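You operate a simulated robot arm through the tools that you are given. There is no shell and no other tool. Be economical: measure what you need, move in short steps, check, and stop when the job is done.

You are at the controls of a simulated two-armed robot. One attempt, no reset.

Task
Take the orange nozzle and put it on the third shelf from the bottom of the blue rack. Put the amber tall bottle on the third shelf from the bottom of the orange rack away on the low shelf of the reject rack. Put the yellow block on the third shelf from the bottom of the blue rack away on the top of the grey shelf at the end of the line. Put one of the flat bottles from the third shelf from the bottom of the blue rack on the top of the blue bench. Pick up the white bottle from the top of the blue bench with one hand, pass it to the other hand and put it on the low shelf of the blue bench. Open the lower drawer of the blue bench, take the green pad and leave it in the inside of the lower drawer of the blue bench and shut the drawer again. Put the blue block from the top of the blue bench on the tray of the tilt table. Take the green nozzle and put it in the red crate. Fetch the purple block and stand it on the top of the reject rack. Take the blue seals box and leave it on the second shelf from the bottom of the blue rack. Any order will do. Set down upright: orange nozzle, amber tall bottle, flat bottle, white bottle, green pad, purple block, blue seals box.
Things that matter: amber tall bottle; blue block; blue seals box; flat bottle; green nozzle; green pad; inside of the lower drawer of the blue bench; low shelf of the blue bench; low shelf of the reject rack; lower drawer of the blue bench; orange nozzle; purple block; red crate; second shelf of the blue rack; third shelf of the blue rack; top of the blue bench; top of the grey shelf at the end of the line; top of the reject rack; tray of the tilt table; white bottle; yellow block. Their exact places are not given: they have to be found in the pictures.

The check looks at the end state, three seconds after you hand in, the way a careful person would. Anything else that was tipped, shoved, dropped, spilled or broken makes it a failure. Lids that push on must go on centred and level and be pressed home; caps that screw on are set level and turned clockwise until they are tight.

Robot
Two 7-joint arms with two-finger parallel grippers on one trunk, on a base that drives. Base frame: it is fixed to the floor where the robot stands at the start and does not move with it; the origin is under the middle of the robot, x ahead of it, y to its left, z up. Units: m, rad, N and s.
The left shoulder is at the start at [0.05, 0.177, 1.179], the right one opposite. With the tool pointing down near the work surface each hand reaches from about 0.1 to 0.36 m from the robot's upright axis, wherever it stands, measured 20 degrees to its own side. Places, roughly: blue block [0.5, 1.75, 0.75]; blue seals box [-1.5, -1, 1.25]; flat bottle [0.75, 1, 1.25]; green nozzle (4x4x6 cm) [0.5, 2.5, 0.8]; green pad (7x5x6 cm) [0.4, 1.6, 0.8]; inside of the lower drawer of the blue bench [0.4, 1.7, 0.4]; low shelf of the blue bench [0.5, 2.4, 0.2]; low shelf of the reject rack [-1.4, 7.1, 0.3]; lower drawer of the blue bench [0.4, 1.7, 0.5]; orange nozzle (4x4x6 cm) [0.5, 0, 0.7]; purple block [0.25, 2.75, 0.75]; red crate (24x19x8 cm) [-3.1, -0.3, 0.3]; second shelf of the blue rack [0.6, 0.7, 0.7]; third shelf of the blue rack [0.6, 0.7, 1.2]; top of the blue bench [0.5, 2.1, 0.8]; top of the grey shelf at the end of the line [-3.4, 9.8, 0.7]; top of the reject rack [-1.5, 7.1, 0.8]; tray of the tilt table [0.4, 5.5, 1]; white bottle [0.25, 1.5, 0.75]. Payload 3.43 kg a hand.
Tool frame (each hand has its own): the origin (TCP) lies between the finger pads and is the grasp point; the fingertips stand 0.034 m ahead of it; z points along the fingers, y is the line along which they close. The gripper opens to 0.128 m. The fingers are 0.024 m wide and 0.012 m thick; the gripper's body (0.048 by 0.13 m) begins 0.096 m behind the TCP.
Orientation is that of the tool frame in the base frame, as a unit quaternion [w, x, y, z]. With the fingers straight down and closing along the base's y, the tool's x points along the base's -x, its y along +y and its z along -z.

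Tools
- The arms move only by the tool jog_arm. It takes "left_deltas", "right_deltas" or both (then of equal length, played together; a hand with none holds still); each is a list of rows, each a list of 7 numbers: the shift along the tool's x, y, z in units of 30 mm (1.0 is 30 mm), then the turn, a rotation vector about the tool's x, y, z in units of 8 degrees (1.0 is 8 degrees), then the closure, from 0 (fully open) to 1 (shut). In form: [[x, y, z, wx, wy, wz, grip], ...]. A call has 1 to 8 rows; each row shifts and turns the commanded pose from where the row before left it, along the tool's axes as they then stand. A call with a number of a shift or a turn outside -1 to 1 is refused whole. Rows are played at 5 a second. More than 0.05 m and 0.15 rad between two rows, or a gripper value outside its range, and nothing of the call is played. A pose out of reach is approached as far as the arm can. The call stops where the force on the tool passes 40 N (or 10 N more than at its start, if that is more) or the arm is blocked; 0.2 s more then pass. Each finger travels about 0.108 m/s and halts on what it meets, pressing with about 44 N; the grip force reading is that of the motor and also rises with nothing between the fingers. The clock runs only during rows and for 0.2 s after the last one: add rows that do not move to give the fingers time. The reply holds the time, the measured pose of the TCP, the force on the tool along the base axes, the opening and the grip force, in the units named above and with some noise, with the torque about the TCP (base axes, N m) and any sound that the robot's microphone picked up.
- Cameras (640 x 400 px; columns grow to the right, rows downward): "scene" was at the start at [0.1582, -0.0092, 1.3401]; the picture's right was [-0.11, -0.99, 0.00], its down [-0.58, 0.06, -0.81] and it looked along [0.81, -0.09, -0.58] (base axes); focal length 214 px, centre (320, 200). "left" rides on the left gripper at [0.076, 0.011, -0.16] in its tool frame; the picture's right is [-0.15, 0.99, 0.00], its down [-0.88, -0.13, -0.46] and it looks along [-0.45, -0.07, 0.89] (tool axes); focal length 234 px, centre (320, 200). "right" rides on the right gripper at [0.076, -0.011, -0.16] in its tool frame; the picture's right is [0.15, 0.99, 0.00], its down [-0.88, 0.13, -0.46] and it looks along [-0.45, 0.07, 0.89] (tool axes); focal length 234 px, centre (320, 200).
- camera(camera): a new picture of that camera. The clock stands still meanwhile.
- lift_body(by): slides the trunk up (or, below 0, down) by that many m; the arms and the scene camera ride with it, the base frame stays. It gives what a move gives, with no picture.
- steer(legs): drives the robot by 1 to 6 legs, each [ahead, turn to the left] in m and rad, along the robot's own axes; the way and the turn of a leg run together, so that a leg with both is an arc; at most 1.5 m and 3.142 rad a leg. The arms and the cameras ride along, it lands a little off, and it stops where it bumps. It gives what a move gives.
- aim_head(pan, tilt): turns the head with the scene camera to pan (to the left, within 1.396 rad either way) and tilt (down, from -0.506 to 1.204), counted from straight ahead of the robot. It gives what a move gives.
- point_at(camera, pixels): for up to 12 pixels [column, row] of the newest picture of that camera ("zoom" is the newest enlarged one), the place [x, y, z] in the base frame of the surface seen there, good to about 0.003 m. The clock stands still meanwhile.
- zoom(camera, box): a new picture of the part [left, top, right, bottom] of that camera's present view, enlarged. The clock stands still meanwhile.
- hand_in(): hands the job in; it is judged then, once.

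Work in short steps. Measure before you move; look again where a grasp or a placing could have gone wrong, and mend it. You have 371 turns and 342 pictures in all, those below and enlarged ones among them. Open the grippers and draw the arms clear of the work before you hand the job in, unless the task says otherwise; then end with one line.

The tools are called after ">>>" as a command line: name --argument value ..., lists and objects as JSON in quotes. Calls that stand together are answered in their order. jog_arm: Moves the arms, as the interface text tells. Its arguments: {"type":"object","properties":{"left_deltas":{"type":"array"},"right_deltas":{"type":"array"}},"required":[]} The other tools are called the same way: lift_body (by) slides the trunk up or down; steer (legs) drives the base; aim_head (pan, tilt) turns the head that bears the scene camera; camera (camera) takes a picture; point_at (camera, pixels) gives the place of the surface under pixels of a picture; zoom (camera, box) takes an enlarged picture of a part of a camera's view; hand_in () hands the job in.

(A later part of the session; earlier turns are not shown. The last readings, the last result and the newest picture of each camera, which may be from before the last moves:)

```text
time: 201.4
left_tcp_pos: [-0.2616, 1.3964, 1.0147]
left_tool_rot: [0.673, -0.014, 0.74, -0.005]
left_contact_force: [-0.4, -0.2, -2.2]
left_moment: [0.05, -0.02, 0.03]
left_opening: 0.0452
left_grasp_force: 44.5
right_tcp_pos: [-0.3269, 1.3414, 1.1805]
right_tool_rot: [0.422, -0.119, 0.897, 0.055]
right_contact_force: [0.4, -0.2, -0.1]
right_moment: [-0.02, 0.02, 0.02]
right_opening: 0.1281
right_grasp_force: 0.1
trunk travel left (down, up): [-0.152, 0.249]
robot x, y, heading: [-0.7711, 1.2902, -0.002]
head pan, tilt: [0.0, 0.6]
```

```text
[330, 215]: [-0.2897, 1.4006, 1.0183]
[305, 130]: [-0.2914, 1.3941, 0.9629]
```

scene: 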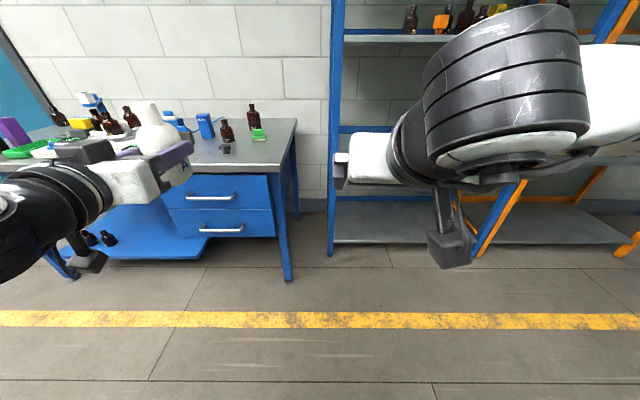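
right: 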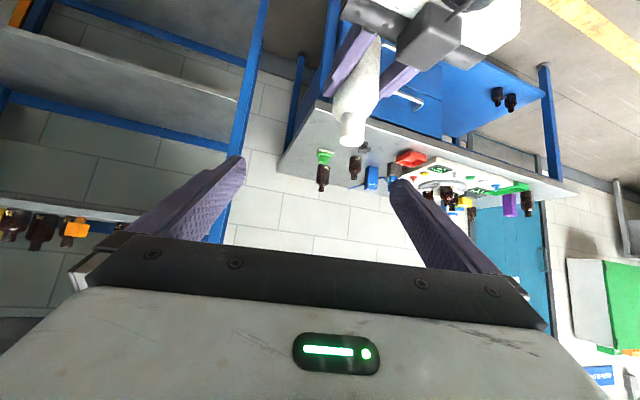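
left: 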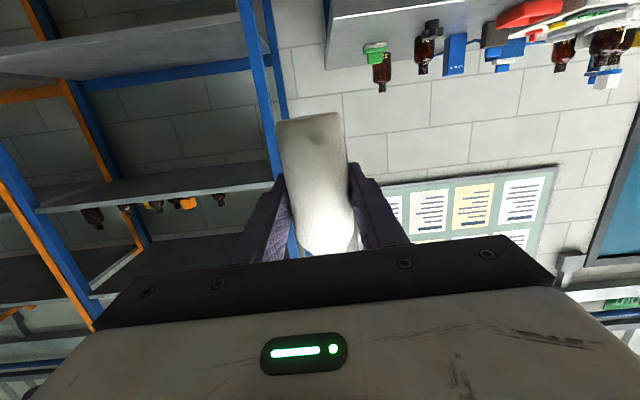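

I measure the cap in the right camera, and the box on top of the left gripper.

>>> point_at --camera "right" --pixels '[[350, 142], [348, 128], [352, 118], [430, 45], [455, 60], [420, 30], [480, 30], [385, 20]]'

>>> zoom --camera "right" --box '[310, 0, 530, 150]'

>>> camera --camera "scene"

```text
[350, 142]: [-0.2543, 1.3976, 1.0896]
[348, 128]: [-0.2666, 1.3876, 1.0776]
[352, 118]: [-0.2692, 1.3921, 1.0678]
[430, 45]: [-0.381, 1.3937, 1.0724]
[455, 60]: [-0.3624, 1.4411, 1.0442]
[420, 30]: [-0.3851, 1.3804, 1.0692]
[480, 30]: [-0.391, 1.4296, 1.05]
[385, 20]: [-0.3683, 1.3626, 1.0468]
```

```text
2.67 times, centred on (420, 75) of right
```

zoom: 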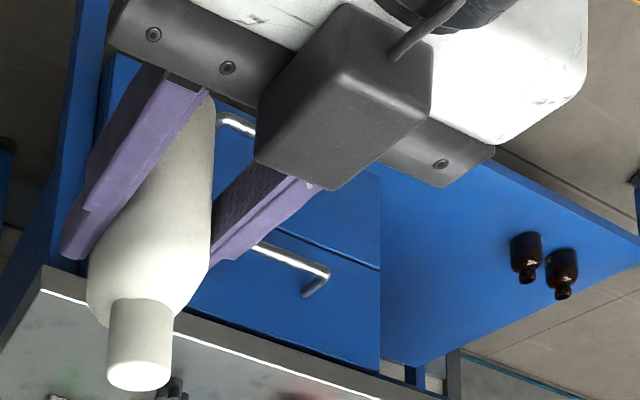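

```text
260 pictures are left
```

scene: 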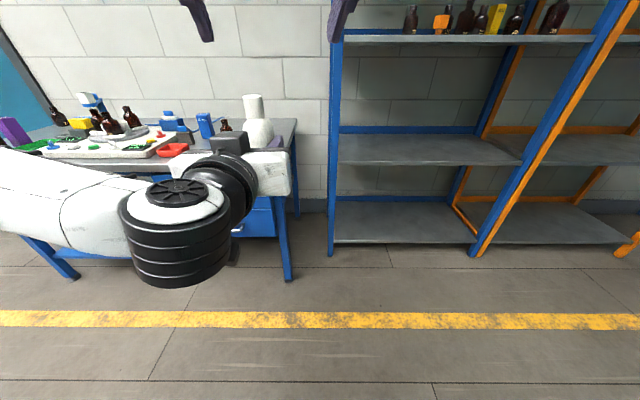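

A box sits on top of the left gripper at z≈1.07; the right camera will clear it by ~2 cm with more yaw. I yaw 8° more, align and approach to ~40 mm short.

>>> jog_arm --right_deltas '[[0.8, 0.67, 0, -0.77, 0, -0.637, 0.2], [0, 0, 1, 0, 0, 0, 0.3], [0, 0, 1, 0, 0, 0, 0.4], [0, 0, 1, 0, 0, 0, 0.4]]'

>>> camera --camera "right"

>>> camera --camera "scene"

```text
time: 202.4
left_tcp_pos: [-0.2608, 1.3972, 1.0147]
left_tool_rot: [0.673, -0.014, 0.74, -0.005]
left_contact_force: [-0.8, -0.4, -3.2]
left_moment: [0.03, 0.0, 0.01]
left_opening: 0.045
left_grasp_force: 44.3
right_tcp_pos: [-0.2842, 1.3848, 1.1044]
right_tool_rot: [0.417, -0.183, 0.886, 0.083]
right_contact_force: [-0.1, -0.6, -0.7]
right_moment: [0.02, 0.01, 0.02]
right_opening: 0.0768
right_grasp_force: 0.1
trunk travel left (down, up): [-0.152, 0.249]
robot x, y, heading: [-0.7692, 1.2901, 0.002]
head pan, tilt: [0.0, 0.6]
```

```text
259 pictures are left
```

right: 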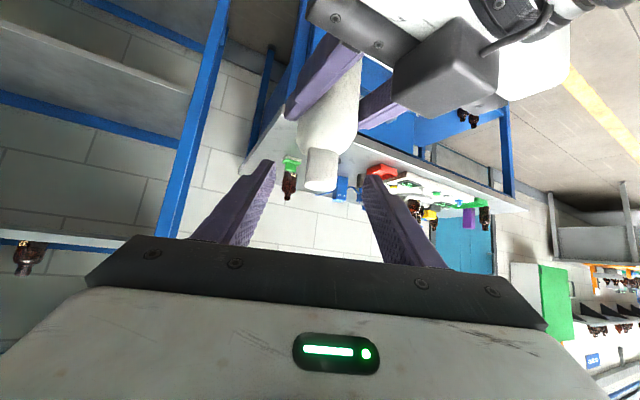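

```text
258 pictures are left
```

scene: 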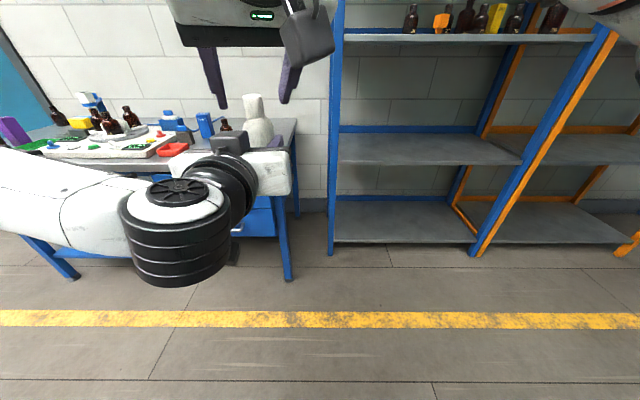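

Centred on the cap. Advance 38 mm and close the right hand.

>>> jog_arm --right_deltas '[[0, 0, 0.65, 0, 0, 0, 0.4], [0.08, -0.05, 0.6, 0, 0, 0, 0.4], [0, 0, 0, 0, 0, 0, 0.7], [0, 0, 0, 0, 0, 0, 0.9], [0, 0, 0, 0, 0, 0, 1], [0, 0, 0, 0, 0, 0, 1]]'

>>> camera --camera "right"

```text
time: 203.8
left_tcp_pos: [-0.2623, 1.3958, 1.0134]
left_tool_rot: [0.672, -0.013, 0.74, -0.004]
left_contact_force: [-9.4, 2.6, -3.3]
left_moment: [1.18, 0.73, 0.21]
left_opening: 0.0451
left_grasp_force: 44.3
right_tcp_pos: [-0.2582, 1.3933, 1.08]
right_tool_rot: [0.418, -0.18, 0.886, 0.083]
right_contact_force: [9.3, -2.5, 1.6]
right_moment: [-1.33, -1.37, -0.3]
right_opening: 0.0358
right_grasp_force: 44.4
trunk travel left (down, up): [-0.152, 0.249]
robot x, y, heading: [-0.7704, 1.2864, 0.005]
head pan, tilt: [0.0, 0.6]
```

```text
257 pictures are left
```

right: 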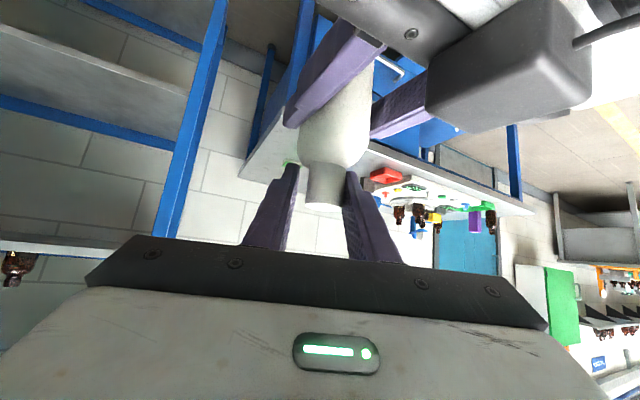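

Both hands hold it. I open the left, lift the right 30 mm, and withdraw the left straight back.

>>> jog_arm --left_deltas '[[0, 0, 0, 0, 0, 0, 0.6], [0, 0, 0, 0, 0, 0, 0.3], [0, 0, 0, 0, 0, 0, 0.2], [0, 0, 0, 0, 0, 0, 0.2], [0, 0, -1, 0, 0, 0, 0.2], [0, 0, -1, 0, 0, 0, 0.2], [0, 0, -1, 0, 0, 0, 0.2], [0, 0, -1, 0, 0, 0, 0.2]]' --right_deltas '[[0, 0, 0, 0, 0, 0, 1], [0, 0, 0, 0, 0, 0, 1], [0, 0, 0, 0, 0, 0, 1], [-0.77, 0, -0.637, 0, 0, 0, 1], [0, 0, 0, 0, 0, 0, 1], [0, 0, 0, 0, 0, 0, 1], [0, 0, 0, 0, 0, 0, 1], [0, 0, 0, 0, 0, 0, 1]]'

>>> camera --camera "right"

>>> camera --camera "scene"

```text
time: 205.6
left_tcp_pos: [-0.3265, 1.4049, 1.0477]
left_tool_rot: [0.672, -0.015, 0.74, -0.003]
left_contact_force: [0.6, 0.0, 0.2]
left_moment: [0.0, -0.01, 0.0]
left_opening: 0.1023
left_grasp_force: 0.0
left hand out of reach, approached as far as the arm can: row 5, 6, 7, 8
right_tcp_pos: [-0.2583, 1.3943, 1.1075]
right_tool_rot: [0.417, -0.181, 0.887, 0.084]
right_contact_force: [-0.1, 1.0, -1.5]
right_moment: [0.01, 0.01, 0.01]
right_opening: 0.0279
right_grasp_force: 44.1
trunk travel left (down, up): [-0.152, 0.249]
robot x, y, heading: [-0.7693, 1.2921, 0.009]
head pan, tilt: [0.0, 0.6]
```

```text
256 pictures are left
```

right: 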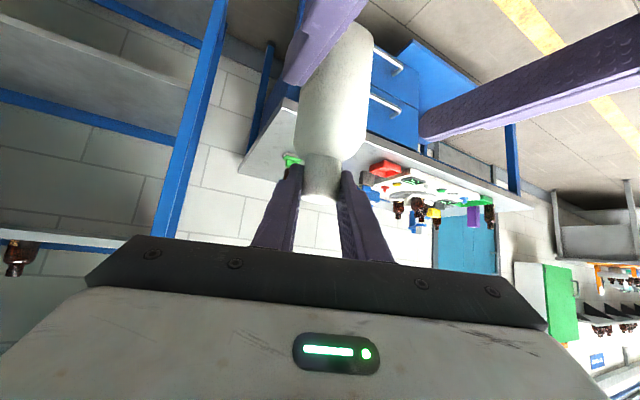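

```text
255 pictures are left
```

scene: 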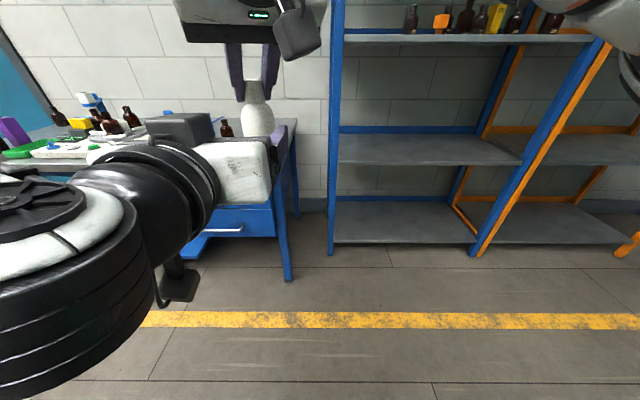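

Right holds it alone. I move the right hand forward 75 mm, then the left outward.

>>> jog_arm --right_deltas '[[-0.637, -0.3, 0.77, 0, 0, 0, 1], [-0.637, -0.3, 0.77, 0, 0, 0, 1], [-0.5, -0.3, 0.6, 0, 0, 0, 1], [0, 0, 0, 0, 0, 0, 1], [0, 0, 0, 0, 0, 0, 1], [0, 0, 0, 0, 0, 0, 1], [0, 0, 0, 0, 0, 0, 1], [0, 0, 0, 0, 0, 0, 1]]' --left_deltas '[[0, 0, 0, 0, 0, 0, 0], [0, 0, 0, 0, 0, 0, 0], [0, 0, 0, 0, 0, 0, 0], [0, 1, 0, 0, 0, 0, 0], [0, 1, 0, 0, 0, 0, 0], [0, 1, 0, 0, 0, 0, 0], [0, 1, 0, 0, 0, 0, 0], [0, 1, 0, 0, 0, 0, 0]]'

>>> camera --camera "scene"

```text
time: 207.4
left_tcp_pos: [-0.2863, 1.5353, 1.0648]
left_tool_rot: [0.672, -0.016, 0.74, -0.004]
left_contact_force: [-0.4, 0.4, 0.0]
left_moment: [-0.02, -0.01, 0.0]
left_opening: 0.1275
left_grasp_force: 0.1
left hand out of reach, approached as far as the arm can: row 4, 5, 6, 7, 8
right_tcp_pos: [-0.1734, 1.3988, 1.1098]
right_tool_rot: [0.417, -0.182, 0.886, 0.084]
right_contact_force: [0.2, 1.0, -3.2]
right_moment: [0.02, 0.01, 0.0]
right_opening: 0.0278
right_grasp_force: 43.9
trunk travel left (down, up): [-0.152, 0.249]
robot x, y, heading: [-0.7704, 1.2887, 0.005]
head pan, tilt: [0.0, 0.6]
```

```text
254 pictures are left
```

scene: 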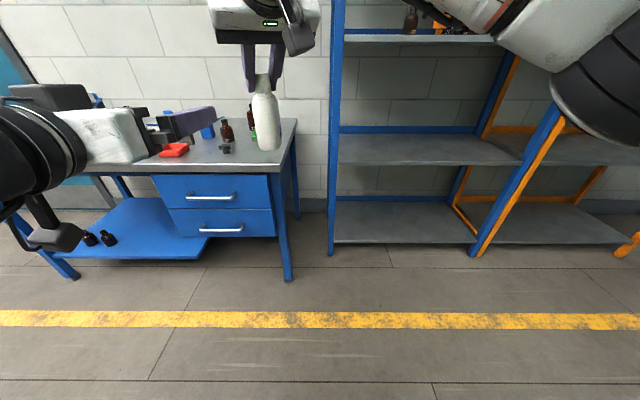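

Handover done. Now the low shelf: I measure its front edge and the bench frame, then test how low the right hand can go.

>>> point_at --camera "scene" --pixels '[[150, 258], [150, 255], [195, 255], [110, 225], [88, 238], [108, 238], [65, 270], [140, 215], [200, 245]]'

>>> lift_body --by -0.15

>>> jog_arm --right_deltas '[[0.77, -0.3, 0.637, 0, 0, 0, 1], [0.77, -0.3, 0.637, 0, 0, 0, 1], [0.77, -0.3, 0.637, 0, 0, 0, 1], [0.77, -0.3, 0.637, 0, 0, 0, 1], [0.77, -0.3, 0.637, 0, 0, 0, 1], [0.77, -0.3, 0.637, 0, 0, 0, 1], [0.77, 0, 0.637, 0, 0, 0, 1], [0.77, 0, 0.637, 0, 0, 0, 1]]'

>>> jog_arm --right_deltas '[[0.77, 0, 0.637, 0, 0, 0, 1], [0.77, 0, 0.637, 0, 0, 0, 1], [0.77, 0, 0.637, 0, 0, 0, 1], [0.77, 0, 0.637, 0, 0, 0, 1], [0.77, 0, 0.637, 0, 0, 0, 1], [0.77, 0, 0.637, 0, 0, 0, 1], [0.77, 0, 0.637, 0, 0, 0, 1], [0.77, 0, 0.637, 0, 0, 0, 1]]'

```text
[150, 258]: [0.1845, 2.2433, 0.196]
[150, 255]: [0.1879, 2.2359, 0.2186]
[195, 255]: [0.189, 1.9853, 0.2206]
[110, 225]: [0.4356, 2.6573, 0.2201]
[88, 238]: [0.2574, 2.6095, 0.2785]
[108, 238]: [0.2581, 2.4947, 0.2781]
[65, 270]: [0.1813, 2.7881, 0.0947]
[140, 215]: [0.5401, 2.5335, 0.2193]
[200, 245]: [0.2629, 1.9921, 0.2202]
```

```text
time: 209.2
left_tcp_pos: [-0.2864, 1.5351, 0.916]
left_tool_rot: [0.672, -0.014, 0.74, -0.005]
left_contact_force: [0.0, 0.5, 0.0]
left_moment: [0.03, 0.01, 0.03]
left_opening: 0.1278
left_grasp_force: 0.0
right_tcp_pos: [-0.172, 1.3994, 0.9596]
right_tool_rot: [0.418, -0.181, 0.886, 0.084]
right_contact_force: [0.6, 1.1, -2.2]
right_moment: [0.0, 0.02, 0.0]
right_opening: 0.028
right_grasp_force: 43.7
trunk travel left (down, up): [-0.002, 0.399]
robot x, y, heading: [-0.7722, 1.2866, 0.005]
head pan, tilt: [0.0, 0.6]
```

```text
time: 211.0
left_tcp_pos: [-0.2856, 1.5351, 0.916]
left_tool_rot: [0.673, -0.015, 0.739, -0.004]
left_contact_force: [-0.5, 0.1, 0.3]
left_moment: [-0.02, 0.0, 0.02]
left_opening: 0.1281
left_grasp_force: 0.2
right_tcp_pos: [-0.1491, 1.3493, 0.7181]
right_tool_rot: [0.418, -0.18, 0.887, 0.084]
right_contact_force: [-0.4, -0.4, -2.6]
right_moment: [-0.02, -0.02, -0.01]
right_opening: 0.0279
right_grasp_force: 43.6
trunk travel left (down, up): [-0.002, 0.399]
robot x, y, heading: [-0.7719, 1.2926, 0.007]
head pan, tilt: [0.0, 0.6]
```

```text
time: 212.8
left_tcp_pos: [-0.286, 1.5357, 0.9155]
left_tool_rot: [0.673, -0.015, 0.74, -0.003]
left_contact_force: [-0.5, -0.4, 0.5]
left_moment: [-0.01, 0.0, -0.01]
left_opening: 0.1281
left_grasp_force: 0.1
right_tcp_pos: [-0.1516, 1.3499, 0.48]
right_tool_rot: [0.418, -0.182, 0.886, 0.084]
right_contact_force: [0.4, -0.4, -3.3]
right_moment: [-0.02, 0.0, 0.0]
right_opening: 0.028
right_grasp_force: 44.2
trunk travel left (down, up): [-0.002, 0.399]
robot x, y, heading: [-0.7698, 1.2909, 0.008]
head pan, tilt: [0.0, 0.6]
```

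The right hand reaches that low easily. I raise the left for clearance and drive in front of the low shelf's free part (target about (0.27, 2.25)).

>>> jog_arm --left_deltas '[[-1, 0, 0, 0, 0, 0, 0], [-1, 0, 0, 0, 0, 0, 0], [-1, 0, 0, 0, 0, 0, 0], [-1, 0, 0, 0, 0, 0, 0]]'

>>> steer --legs '[[0, 1.563], [0.9, 0], [0, -1.571]]'

>>> camera --camera "scene"

>>> camera --camera "right"

```text
time: 213.8
left_tcp_pos: [-0.2752, 1.5392, 1.033]
left_tool_rot: [0.673, -0.013, 0.74, -0.005]
left_contact_force: [-0.3, 0.5, 0.7]
left_moment: [-0.01, 0.02, -0.02]
left_opening: 0.1282
left_grasp_force: 0.0
right_tcp_pos: [-0.1507, 1.3487, 0.4798]
right_tool_rot: [0.418, -0.182, 0.886, 0.084]
right_contact_force: [-0.3, 0.3, -2.1]
right_moment: [0.04, -0.01, -0.03]
right_opening: 0.0278
right_grasp_force: 43.6
trunk travel left (down, up): [-0.002, 0.399]
robot x, y, heading: [-0.7734, 1.2941, 0.003]
head pan, tilt: [0.0, 0.6]
```

```text
time: 223.8
left_tcp_pos: [-0.7852, 2.7345, 1.0582]
left_tool_rot: [0.593, -0.405, 0.594, 0.363]
left_contact_force: [1.1, -0.7, 0.5]
left_moment: [0.01, 0.01, -0.01]
left_opening: 0.1282
left_grasp_force: 0.0
right_tcp_pos: [-0.5459, 2.7815, 0.4868]
right_tool_rot: [0.312, -0.63, 0.647, 0.295]
right_contact_force: [0.2, -0.1, -2.0]
right_moment: [-0.05, 0.0, -0.03]
right_opening: 0.0275
right_grasp_force: 43.7
trunk travel left (down, up): [-0.002, 0.399]
robot x, y, heading: [-0.7504, 2.1944, 1.162]
head pan, tilt: [0.0, 0.6]
stopped in leg 3: the robot was blocked; the commanded pose is now the measured one
```

```text
253 pictures are left
```

scene: 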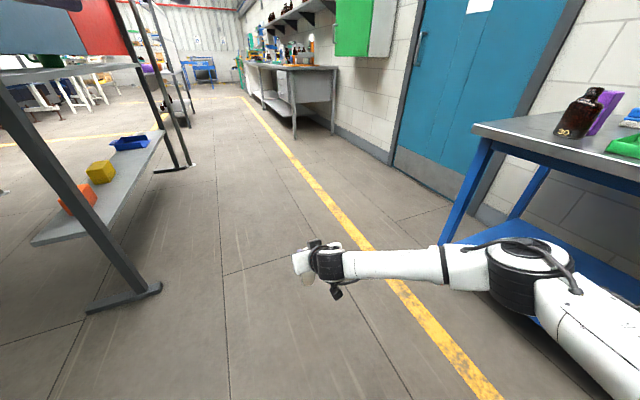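

```text
252 pictures are left
```

right: 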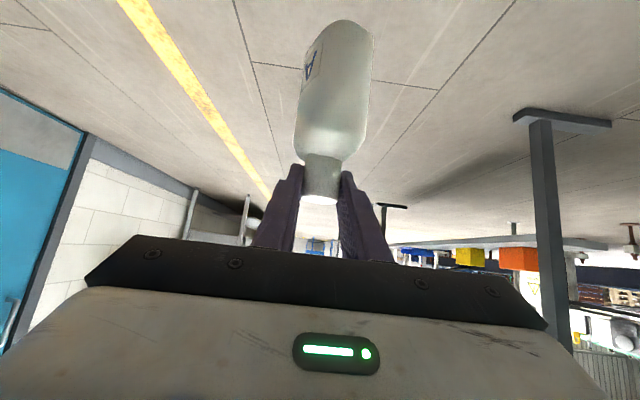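

The right elbow bumped the bench while turning. I measure the elbow and forearm to plan clearances.

>>> point_at --camera "scene" --pixels '[[520, 250], [560, 300], [500, 290], [470, 265], [400, 265], [345, 265], [600, 340], [480, 130]]'

>>> zoom --camera "scene" --box '[400, 100, 640, 350]'

```text
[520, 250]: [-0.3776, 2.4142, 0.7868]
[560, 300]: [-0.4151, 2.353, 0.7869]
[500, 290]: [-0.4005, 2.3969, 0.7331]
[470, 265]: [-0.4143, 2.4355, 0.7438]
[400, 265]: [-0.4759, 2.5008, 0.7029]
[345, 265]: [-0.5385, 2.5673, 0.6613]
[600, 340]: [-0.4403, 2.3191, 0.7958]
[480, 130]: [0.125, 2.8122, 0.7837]
```

```text
1.60 times, centred on (520, 225) of scene
```

zoom: 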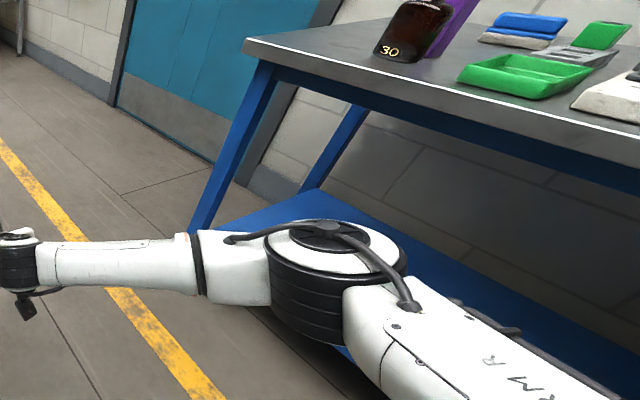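

The elbow is clear of the bench, so something behind-left blocked. I look left-back.

>>> aim_head --pan 1.39 --tilt 0.5

>>> camera --camera "scene"

>>> point_at --camera "scene" --pixels '[[100, 200], [200, 200], [300, 200], [400, 200], [500, 200], [600, 200], [200, 300], [400, 300], [550, 300], [300, 120], [500, 120], [100, 120]]'

```text
time: 225.3
left_tcp_pos: [-0.7858, 2.7333, 1.062]
left_tool_rot: [0.594, -0.404, 0.592, 0.365]
left_contact_force: [-0.6, -0.3, -0.3]
left_moment: [-0.01, -0.02, -0.03]
left_opening: 0.1279
left_grasp_force: 0.2
right_tcp_pos: [-0.5456, 2.7826, 0.4898]
right_tool_rot: [0.315, -0.629, 0.646, 0.295]
right_contact_force: [0.0, -0.2, -2.0]
right_moment: [-0.01, -0.01, 0.01]
right_opening: 0.0279
right_grasp_force: 43.5
trunk travel left (down, up): [-0.002, 0.399]
robot x, y, heading: [-0.7532, 2.1981, 1.165]
head pan, tilt: [1.389, 0.499]
```

```text
250 pictures are left
```

scene: 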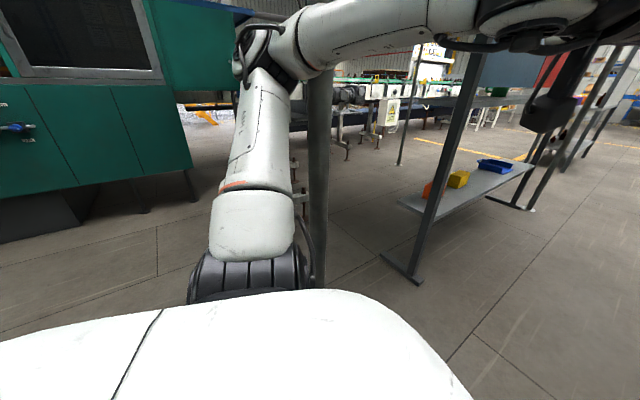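

```text
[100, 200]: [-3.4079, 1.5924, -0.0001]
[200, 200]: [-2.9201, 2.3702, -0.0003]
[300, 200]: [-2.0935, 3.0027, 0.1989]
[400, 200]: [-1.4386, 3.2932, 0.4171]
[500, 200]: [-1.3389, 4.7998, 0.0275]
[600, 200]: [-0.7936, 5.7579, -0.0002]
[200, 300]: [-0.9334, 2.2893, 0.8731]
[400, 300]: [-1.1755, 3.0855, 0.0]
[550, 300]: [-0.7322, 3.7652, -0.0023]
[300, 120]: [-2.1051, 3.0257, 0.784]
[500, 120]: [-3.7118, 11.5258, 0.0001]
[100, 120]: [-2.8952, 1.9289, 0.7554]
```

A vertical pole stands right next to the left elbow. I measure it.

>>> point_at --camera "scene" --pixels '[[318, 150], [318, 220], [318, 270], [295, 90], [300, 250], [265, 120]]'

>>> zoom --camera "scene" --box '[180, 20, 400, 300]'

```text
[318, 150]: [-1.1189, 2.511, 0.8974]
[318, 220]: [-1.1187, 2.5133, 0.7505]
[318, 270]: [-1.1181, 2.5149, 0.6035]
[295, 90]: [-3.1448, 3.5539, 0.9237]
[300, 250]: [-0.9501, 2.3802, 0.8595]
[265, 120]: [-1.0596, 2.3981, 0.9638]
```

```text
1.43 times, centred on (290, 160) of scene
```

zoom: 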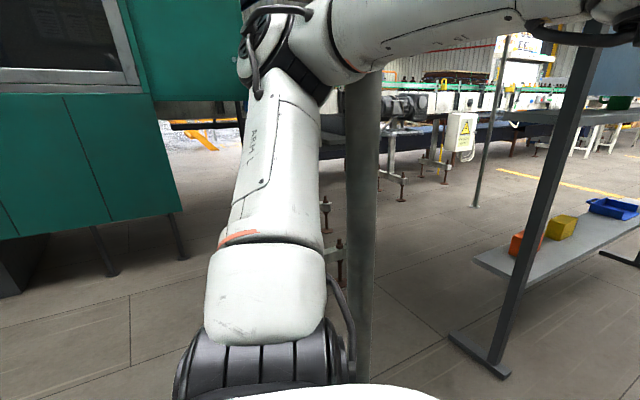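

A pole at (-1.14, 2.52) caught the left elbow. I turn slightly left, reverse, and take a clear diagonal route in.

>>> steer --legs '[[0, 0.15], [-0.25, 0], [0, -0.86], [0.35, 0], [0, -0.455]]'

>>> aim_head --pan 0.0 --tilt 0.6

>>> camera --camera "scene"

>>> camera --camera "right"

```text
time: 233.3
left_tcp_pos: [-0.005, 2.3429, 1.0508]
left_tool_rot: [0.688, -0.008, 0.726, -0.02]
left_contact_force: [0.5, -0.3, -0.7]
left_moment: [0.0, -0.01, -0.01]
left_opening: 0.1278
left_grasp_force: 0.1
right_tcp_pos: [0.1229, 2.1471, 0.4808]
right_tool_rot: [0.419, -0.167, 0.889, 0.078]
right_contact_force: [-0.2, 0.2, -2.2]
right_moment: [0.03, 0.02, 0.01]
right_opening: 0.0278
right_grasp_force: 44.1
trunk travel left (down, up): [-0.002, 0.399]
robot x, y, heading: [-0.4988, 2.1041, -0.009]
head pan, tilt: [1.389, 0.499]
```

```text
time: 234.8
left_tcp_pos: [-0.004, 2.3436, 1.0515]
left_tool_rot: [0.688, -0.008, 0.725, -0.019]
left_contact_force: [-0.5, 0.4, 0.0]
left_moment: [-0.01, 0.01, -0.02]
left_opening: 0.128
left_grasp_force: 0.0
right_tcp_pos: [0.1249, 2.1461, 0.4799]
right_tool_rot: [0.419, -0.168, 0.889, 0.078]
right_contact_force: [0.0, 0.1, -2.9]
right_moment: [0.01, -0.04, -0.01]
right_opening: 0.0279
right_grasp_force: 44.0
trunk travel left (down, up): [-0.002, 0.399]
robot x, y, heading: [-0.4993, 2.1112, -0.007]
head pan, tilt: [0.0, 0.6]
```

```text
248 pictures are left
```

scene: 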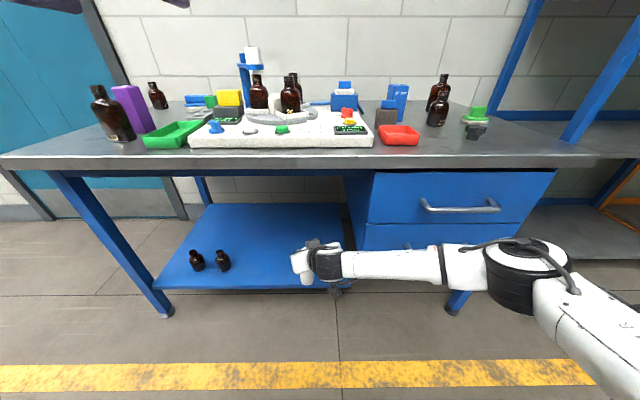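

```text
247 pictures are left
```

right: 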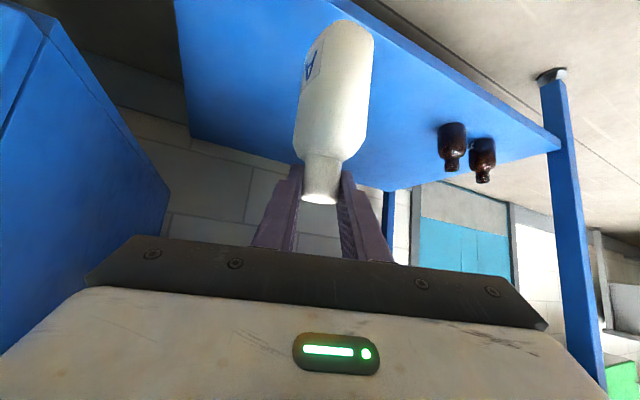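

I measure elbow/forearm clearance to the drawer handles before moving in.

>>> point_at --camera "scene" --pixels '[[525, 245], [490, 265], [440, 255], [380, 255], [345, 255], [500, 245], [460, 205], [408, 245]]'

```text
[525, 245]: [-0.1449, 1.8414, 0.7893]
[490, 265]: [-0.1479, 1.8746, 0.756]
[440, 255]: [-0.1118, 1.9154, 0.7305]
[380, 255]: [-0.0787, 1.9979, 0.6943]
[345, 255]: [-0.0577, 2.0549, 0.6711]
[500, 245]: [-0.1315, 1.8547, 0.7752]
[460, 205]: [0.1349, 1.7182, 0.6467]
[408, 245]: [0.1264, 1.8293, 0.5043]
```

Clear by several centimetres. Lower 0.09 m, then drive 0.14 m in.

>>> jog_arm --right_deltas '[[0.77, 0.3, 0.637, 0, 0, 0, 1], [0.77, 0.3, 0.637, 0, 0, 0, 1], [0.77, 0.3, 0.637, 0, 0, 0, 1]]'

>>> steer --legs '[[0.14, 0]]'

>>> camera --camera "right"

>>> camera --camera "scene"

```text
time: 235.6
left_tcp_pos: [-0.0049, 2.343, 1.0516]
left_tool_rot: [0.688, -0.007, 0.725, -0.02]
left_contact_force: [0.0, 0.2, 1.1]
left_moment: [0.02, 0.01, 0.03]
left_opening: 0.1281
left_grasp_force: 0.0
right_tcp_pos: [0.1147, 2.1734, 0.3882]
right_tool_rot: [0.419, -0.169, 0.889, 0.079]
right_contact_force: [0.3, -0.4, -2.5]
right_moment: [0.01, 0.0, 0.02]
right_opening: 0.0281
right_grasp_force: 44.0
trunk travel left (down, up): [-0.002, 0.399]
robot x, y, heading: [-0.4984, 2.1123, -0.013]
head pan, tilt: [0.0, 0.6]
```

```text
time: 236.9
left_tcp_pos: [0.1339, 2.3436, 1.0507]
left_tool_rot: [0.688, -0.008, 0.725, -0.019]
left_contact_force: [1.5, -1.0, 0.2]
left_moment: [0.01, -0.01, -0.01]
left_opening: 0.1281
left_grasp_force: 0.1
right_tcp_pos: [0.2536, 2.1736, 0.3891]
right_tool_rot: [0.418, -0.168, 0.889, 0.077]
right_contact_force: [0.5, 0.4, -2.5]
right_moment: [0.0, -0.01, 0.01]
right_opening: 0.0282
right_grasp_force: 43.8
trunk travel left (down, up): [-0.002, 0.399]
robot x, y, heading: [-0.3593, 2.1071, -0.008]
head pan, tilt: [0.0, 0.6]
```

```text
246 pictures are left
```

right: 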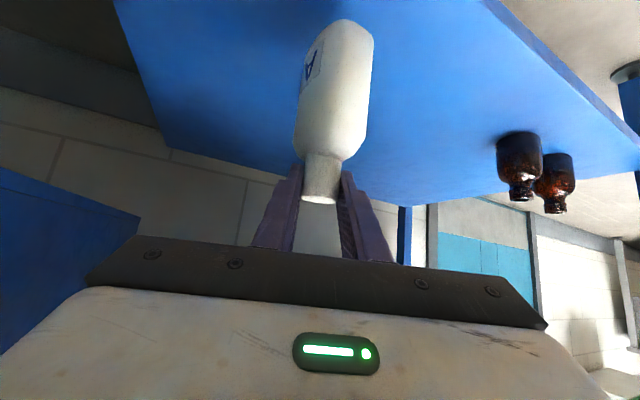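

```text
245 pictures are left
```

scene: 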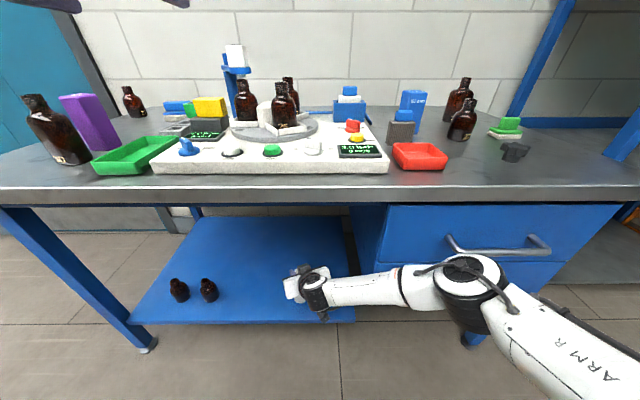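

I measure the bottle bottom and the shelf surface to set the lowering distance.

>>> point_at --camera "right" --pixels '[[345, 24], [352, 22], [340, 30], [320, 195], [290, 100], [400, 120]]'

>>> jog_arm --right_deltas '[[0.6, 0, 0.5, 0, 0, 0, 1], [0.3, 0, 0.25, 0, 0, 0, 1], [0, 0, 0, 0, 0, 0, 1]]'

>>> zoom --camera "right" --box '[240, 0, 440, 125]'

```text
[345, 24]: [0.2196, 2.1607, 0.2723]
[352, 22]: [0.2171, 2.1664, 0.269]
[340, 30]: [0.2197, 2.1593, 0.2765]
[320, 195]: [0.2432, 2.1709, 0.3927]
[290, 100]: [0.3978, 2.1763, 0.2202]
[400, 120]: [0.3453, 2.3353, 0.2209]
```

```text
time: 237.7
left_tcp_pos: [0.1335, 2.3434, 1.0509]
left_tool_rot: [0.688, -0.009, 0.726, -0.018]
left_contact_force: [-0.4, 0.6, 0.7]
left_moment: [0.0, -0.01, 0.03]
left_opening: 0.1281
left_grasp_force: 0.2
right_tcp_pos: [0.2533, 2.1717, 0.3539]
right_tool_rot: [0.418, -0.168, 0.889, 0.078]
right_contact_force: [0.6, -0.5, -2.5]
right_moment: [0.02, 0.02, -0.05]
right_opening: 0.0278
right_grasp_force: 44.3
trunk travel left (down, up): [-0.002, 0.399]
robot x, y, heading: [-0.3608, 2.1074, -0.011]
head pan, tilt: [0.0, 0.6]
```

```text
3.20 times, centred on (340, 62) of right
```

zoom: 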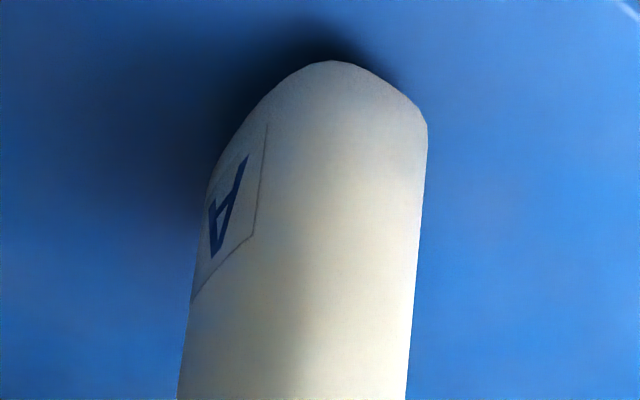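

Gap is about 4 mm. I lower 4 mm more and check the force.

>>> jog_arm --right_deltas '[[0.1, 0, 0.085, 0, 0, 0, 1], [0, 0, 0, 0, 0, 0, 1]]'

>>> zoom --camera "scene" --box '[260, 240, 360, 330]'

```text
time: 238.3
left_tcp_pos: [0.1329, 2.343, 1.051]
left_tool_rot: [0.688, -0.009, 0.726, -0.018]
left_contact_force: [-0.1, 0.8, 0.3]
left_moment: [0.03, 0.01, 0.01]
left_opening: 0.1277
left_grasp_force: 0.1
right_tcp_pos: [0.2532, 2.1725, 0.3494]
right_tool_rot: [0.418, -0.168, 0.889, 0.078]
right_contact_force: [0.2, 0.8, -3.4]
right_moment: [0.02, -0.01, 0.0]
right_opening: 0.0277
right_grasp_force: 43.9
trunk travel left (down, up): [-0.002, 0.399]
robot x, y, heading: [-0.3593, 2.1058, -0.005]
head pan, tilt: [0.0, 0.6]
```

```text
4.44 times, centred on (310, 285) of scene
```

zoom: 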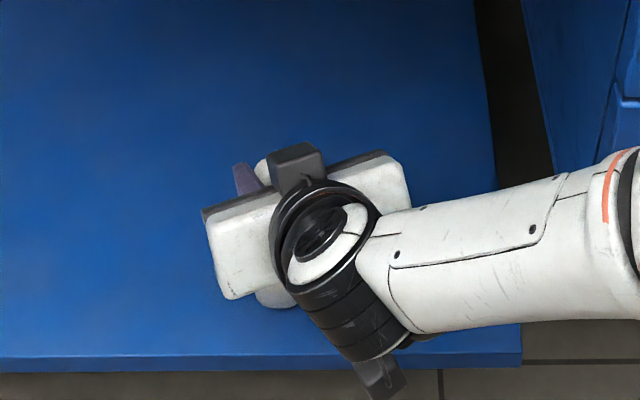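

Still free. I lower in small steps until contact shows.

>>> jog_arm --right_deltas '[[0.05, 0, 0.04, 0, 0, 0, 1], [0, 0, 0, 0, 0, 0, 1]]'

>>> jog_arm --right_deltas '[[0.05, 0, 0.04, 0, 0, 0, 1], [0, 0, 0, 0, 0, 0, 1]]'

>>> jog_arm --right_deltas '[[0.05, 0, 0.04, 0, 0, 0, 1], [0, 0, 0, 0, 0, 0, 1]]'

```text
time: 238.9
left_tcp_pos: [0.1339, 2.3435, 1.0512]
left_tool_rot: [0.689, -0.008, 0.725, -0.018]
left_contact_force: [0.2, -0.5, 0.4]
left_moment: [0.01, -0.02, -0.02]
left_opening: 0.1278
left_grasp_force: 0.1
right_tcp_pos: [0.2543, 2.174, 0.3493]
right_tool_rot: [0.419, -0.169, 0.889, 0.078]
right_contact_force: [-1.4, 0.1, 2.7]
right_moment: [0.0, 0.04, 0.02]
right_opening: 0.028
right_grasp_force: 44.4
trunk travel left (down, up): [-0.002, 0.399]
robot x, y, heading: [-0.3617, 2.1068, -0.007]
head pan, tilt: [0.0, 0.6]
```

```text
time: 239.5
left_tcp_pos: [0.132, 2.3436, 1.0531]
left_tool_rot: [0.689, -0.009, 0.725, -0.018]
left_contact_force: [-0.1, -0.8, -0.5]
left_moment: [0.02, 0.0, 0.01]
left_opening: 0.1281
left_grasp_force: 0.1
right_tcp_pos: [0.2544, 2.1729, 0.3478]
right_tool_rot: [0.42, -0.168, 0.888, 0.079]
right_contact_force: [-2.7, 0.9, 13.9]
right_moment: [0.18, 0.01, 0.03]
right_opening: 0.0279
right_grasp_force: 44.2
trunk travel left (down, up): [-0.002, 0.399]
robot x, y, heading: [-0.357, 2.1074, -0.008]
head pan, tilt: [0.0, 0.6]
```

```text
time: 240.1
left_tcp_pos: [0.1315, 2.344, 1.0524]
left_tool_rot: [0.689, -0.009, 0.724, -0.018]
left_contact_force: [-0.6, -0.1, 0.7]
left_moment: [0.02, 0.0, -0.01]
left_opening: 0.1282
left_grasp_force: 0.1
right_tcp_pos: [0.2559, 2.1739, 0.3478]
right_tool_rot: [0.421, -0.169, 0.888, 0.077]
right_contact_force: [-7.4, 1.0, 28.1]
right_moment: [0.2, 0.19, 0.02]
right_opening: 0.028
right_grasp_force: 44.1
trunk travel left (down, up): [-0.002, 0.399]
robot x, y, heading: [-0.3586, 2.1049, -0.008]
head pan, tilt: [0.0, 0.6]
```

Firm contact. Relieve slightly, open and withdraw along the tool axis.

>>> jog_arm --right_deltas '[[-0.1, 0, -0.08, 0, 0, 0, 1], [0, 0, 0, 0, 0, 0, 0.8], [0, 0, 0, 0, 0, 0, 0.4], [0, 0, 0, 0, 0, 0, 0.4], [0, 0, -1, 0, 0, 0, 0.3], [0, 0, -1, 0, 0, 0, 0.2], [0, 0, -1, 0, 0, 0, 0.2]]'

>>> steer --legs '[[-0.3, 0]]'

>>> camera --camera "right"

>>> camera --camera "scene"

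```text
time: 241.7
left_tcp_pos: [0.1334, 2.3439, 1.0517]
left_tool_rot: [0.688, -0.008, 0.726, -0.02]
left_contact_force: [-0.7, 0.8, 0.1]
left_moment: [-0.01, -0.02, 0.01]
left_opening: 0.1284
left_grasp_force: 0.0
right_tcp_pos: [0.2246, 2.1617, 0.3738]
right_tool_rot: [0.417, -0.167, 0.89, 0.075]
right_contact_force: [0.1, -0.3, -0.3]
right_moment: [-0.01, -0.02, -0.03]
right_opening: 0.1025
right_grasp_force: 0.1
right hand out of reach, approached as far as the arm can: row 6, 7
trunk travel left (down, up): [-0.002, 0.399]
robot x, y, heading: [-0.3583, 2.1064, -0.013]
head pan, tilt: [0.0, 0.6]
```

```text
time: 243.8
left_tcp_pos: [-0.169, 2.3475, 1.0523]
left_tool_rot: [0.688, -0.01, 0.726, -0.017]
left_contact_force: [-0.6, -0.1, -0.5]
left_moment: [-0.01, 0.0, -0.02]
left_opening: 0.1282
left_grasp_force: 0.1
right_tcp_pos: [-0.0781, 2.1659, 0.3738]
right_tool_rot: [0.417, -0.17, 0.89, 0.077]
right_contact_force: [-0.2, -0.5, 1.0]
right_moment: [-0.02, 0.0, 0.01]
right_opening: 0.1025
right_grasp_force: 0.0
trunk travel left (down, up): [-0.002, 0.399]
robot x, y, heading: [-0.66, 2.1102, -0.005]
head pan, tilt: [0.0, 0.6]
```

```text
242 pictures are left
```

right: 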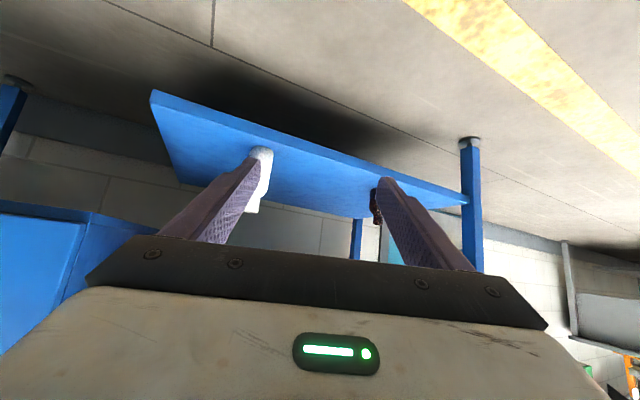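

```text
241 pictures are left
```

scene: 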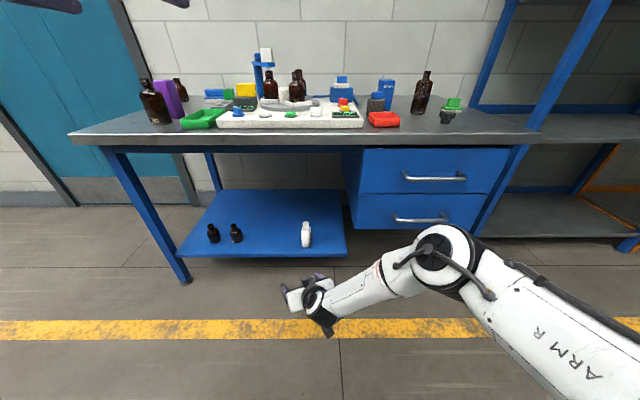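

The white bottle stands on the low shelf next to the two small ones. Next the drawer: I straighten the right hand, raise it to handle height and roll it 90° so the fingers can clamp the horizontal bar.

>>> jog_arm --right_deltas '[[-0.77, 0, -0.637, 0.67, 0, 0.55, 0], [-0.77, 0, -0.637, 0.67, 0, 0.55, 0], [-0.77, 0, -0.637, 0.67, 0, 0.55, 0], [-0.77, 0, -0.637, 0, -1, 0, 0], [0, 0, 0, 0, -0.25, 1, 0], [0, 0, 0, 0, 0, 1, 0], [0, 0, 0, 0, 0, 1, 0], [0, 0, 0, 0, 0, 1, 0]]'

>>> jog_arm --right_deltas '[[0, 0, 0, 0, 0, 1, 0], [0, 0, 0, 0, 0, 1, 0], [0, 0, 0, 0, 0, 1, 0], [0, 0, 0, 0, 0, 1, 0], [0, 0, 0, 0, 0, 1, 0], [0, 0, 0, 0, 0, 1, 0], [0, 0, 0, 0, 0, 1, 0], [0, 0, 0, 0, 0, 0.25, 0]]'

>>> camera --camera "scene"

```text
time: 245.6
left_tcp_pos: [-0.1691, 2.3486, 1.0513]
left_tool_rot: [0.688, -0.009, 0.726, -0.019]
left_contact_force: [0.4, -0.5, -0.3]
left_moment: [0.02, -0.01, 0.0]
left_opening: 0.1279
left_grasp_force: 0.1
right_tcp_pos: [-0.0777, 2.1659, 0.4942]
right_tool_rot: [0.483, 0.233, 0.833, 0.137]
right_contact_force: [-0.6, 0.3, -0.3]
right_moment: [0.01, -0.02, 0.0]
right_opening: 0.1278
right_grasp_force: 0.1
trunk travel left (down, up): [-0.002, 0.399]
robot x, y, heading: [-0.6601, 2.1089, -0.008]
head pan, tilt: [0.0, 0.6]
```

```text
time: 247.4
left_tcp_pos: [-0.1692, 2.3467, 1.0503]
left_tool_rot: [0.688, -0.009, 0.726, -0.019]
left_contact_force: [0.0, 0.6, -0.5]
left_moment: [0.0, 0.04, 0.02]
left_opening: 0.1281
left_grasp_force: 0.1
right_tcp_pos: [-0.0774, 2.1656, 0.4939]
right_tool_rot: [0.355, 0.607, 0.616, 0.355]
right_contact_force: [0.1, 0.3, -0.6]
right_moment: [0.01, -0.02, 0.01]
right_opening: 0.128
right_grasp_force: 0.0
trunk travel left (down, up): [-0.002, 0.399]
robot x, y, heading: [-0.6657, 2.1068, -0.007]
head pan, tilt: [0.0, 0.6]
```

```text
240 pictures are left
```

scene: 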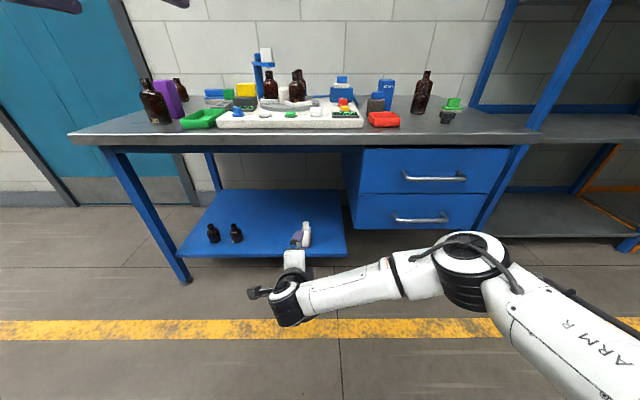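

The hand is rolled (fingers close vertically). I shift the base 0.43 m right to face the lower handle and look closely at it.

>>> steer --legs '[[0, -1.563], [0.43, 0], [0, 1.571]]'

>>> camera --camera "scene"

>>> camera --camera "right"

```text
time: 257.6
left_tcp_pos: [-0.1653, 1.9205, 1.052]
left_tool_rot: [0.688, -0.014, 0.726, -0.014]
left_contact_force: [0.3, -0.3, -0.1]
left_moment: [0.01, 0.0, -0.01]
left_opening: 0.1281
left_grasp_force: 0.1
right_tcp_pos: [-0.0725, 1.7418, 0.4954]
right_tool_rot: [0.353, 0.604, 0.62, 0.356]
right_contact_force: [-0.1, -0.5, -0.6]
right_moment: [0.01, -0.02, -0.04]
right_opening: 0.1282
right_grasp_force: 0.1
trunk travel left (down, up): [-0.002, 0.399]
robot x, y, heading: [-0.656, 1.6728, 0.01]
head pan, tilt: [0.0, 0.6]
```

```text
239 pictures are left
```

scene: 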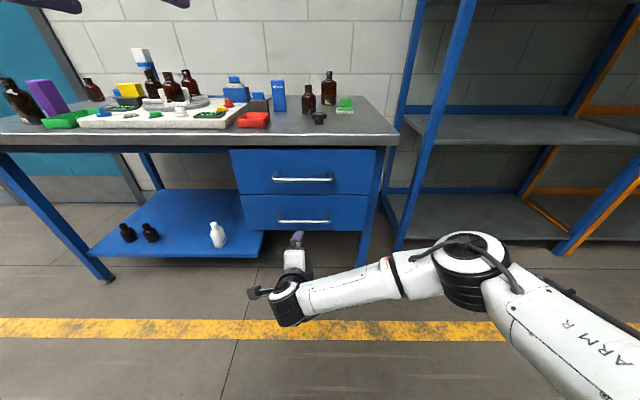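

```text
238 pictures are left
```

right: 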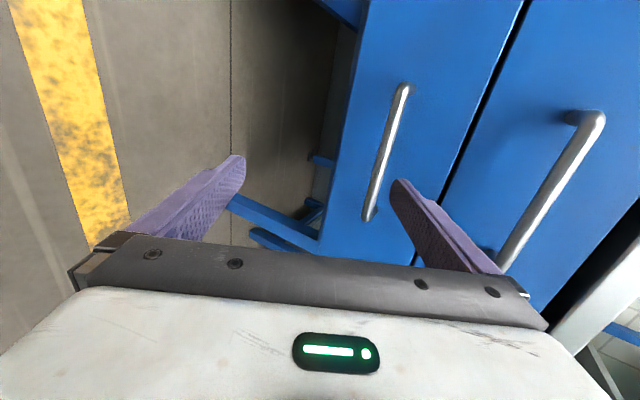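

I measure the lower bar from the right camera.

>>> point_at --camera "right" --pixels '[[388, 145], [384, 160], [375, 190], [400, 100], [391, 145], [384, 145]]'

>>> point_at --camera "scene" --pixels '[[304, 221], [285, 221], [322, 221], [304, 179], [304, 200], [304, 229]]'

```text
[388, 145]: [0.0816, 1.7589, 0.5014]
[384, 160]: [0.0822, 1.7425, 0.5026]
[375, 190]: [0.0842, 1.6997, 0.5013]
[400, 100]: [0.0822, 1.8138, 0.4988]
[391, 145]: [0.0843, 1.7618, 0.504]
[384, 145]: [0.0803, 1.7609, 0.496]
```

```text
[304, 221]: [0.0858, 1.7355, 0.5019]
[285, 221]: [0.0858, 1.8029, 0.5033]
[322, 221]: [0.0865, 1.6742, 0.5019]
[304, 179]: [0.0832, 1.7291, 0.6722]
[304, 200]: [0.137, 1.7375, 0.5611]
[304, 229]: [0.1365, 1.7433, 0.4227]
```

Bar centre ≈ (0.0875, z 0.4985). I preset the fingers to ~50 mm, raise 12 mm, and drive ahead so the bar ends between the fingertips.

>>> jog_arm --right_deltas '[[0, 0.33, -0.19, 0, 0, 0, 0.4], [0, 0, 0, 0, 0, 0, 0.6], [0, 0, 0, 0, 0, 0, 0.6]]'

>>> steer --legs '[[0.149, 0]]'

>>> camera --camera "right"

```text
time: 258.4
left_tcp_pos: [-0.1656, 1.9206, 1.052]
left_tool_rot: [0.688, -0.014, 0.725, -0.013]
left_contact_force: [0.7, 0.8, 0.1]
left_moment: [-0.01, 0.0, 0.01]
left_opening: 0.1279
left_grasp_force: 0.0
right_tcp_pos: [-0.0711, 1.7412, 0.5053]
right_tool_rot: [0.354, 0.604, 0.62, 0.356]
right_contact_force: [0.2, -0.9, -0.2]
right_moment: [0.02, -0.01, 0.02]
right_opening: 0.0513
right_grasp_force: 0.2
trunk travel left (down, up): [-0.002, 0.399]
robot x, y, heading: [-0.656, 1.6782, 0.009]
head pan, tilt: [0.0, 0.6]
```

```text
time: 259.8
left_tcp_pos: [-0.0185, 1.9236, 1.0504]
left_tool_rot: [0.688, -0.015, 0.725, -0.012]
left_contact_force: [-0.4, 0.3, -0.7]
left_moment: [0.02, -0.01, 0.02]
left_opening: 0.1281
left_grasp_force: 0.1
right_tcp_pos: [0.077, 1.7428, 0.5057]
right_tool_rot: [0.353, 0.602, 0.622, 0.355]
right_contact_force: [0.2, 0.3, -0.4]
right_moment: [-0.01, -0.01, -0.02]
right_opening: 0.0512
right_grasp_force: 0.1
trunk travel left (down, up): [-0.002, 0.399]
robot x, y, heading: [-0.5096, 1.6797, 0.015]
head pan, tilt: [0.0, 0.6]
```

```text
237 pictures are left
```

right: 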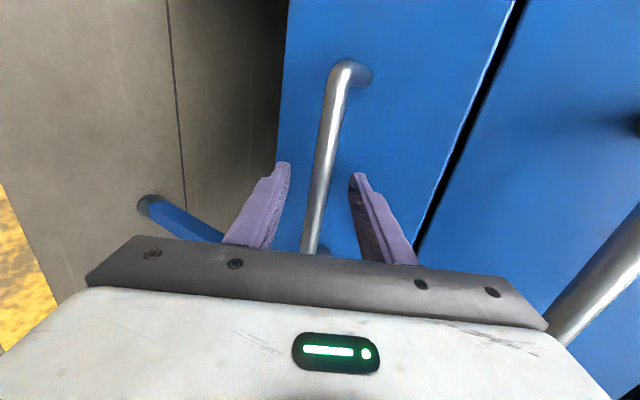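

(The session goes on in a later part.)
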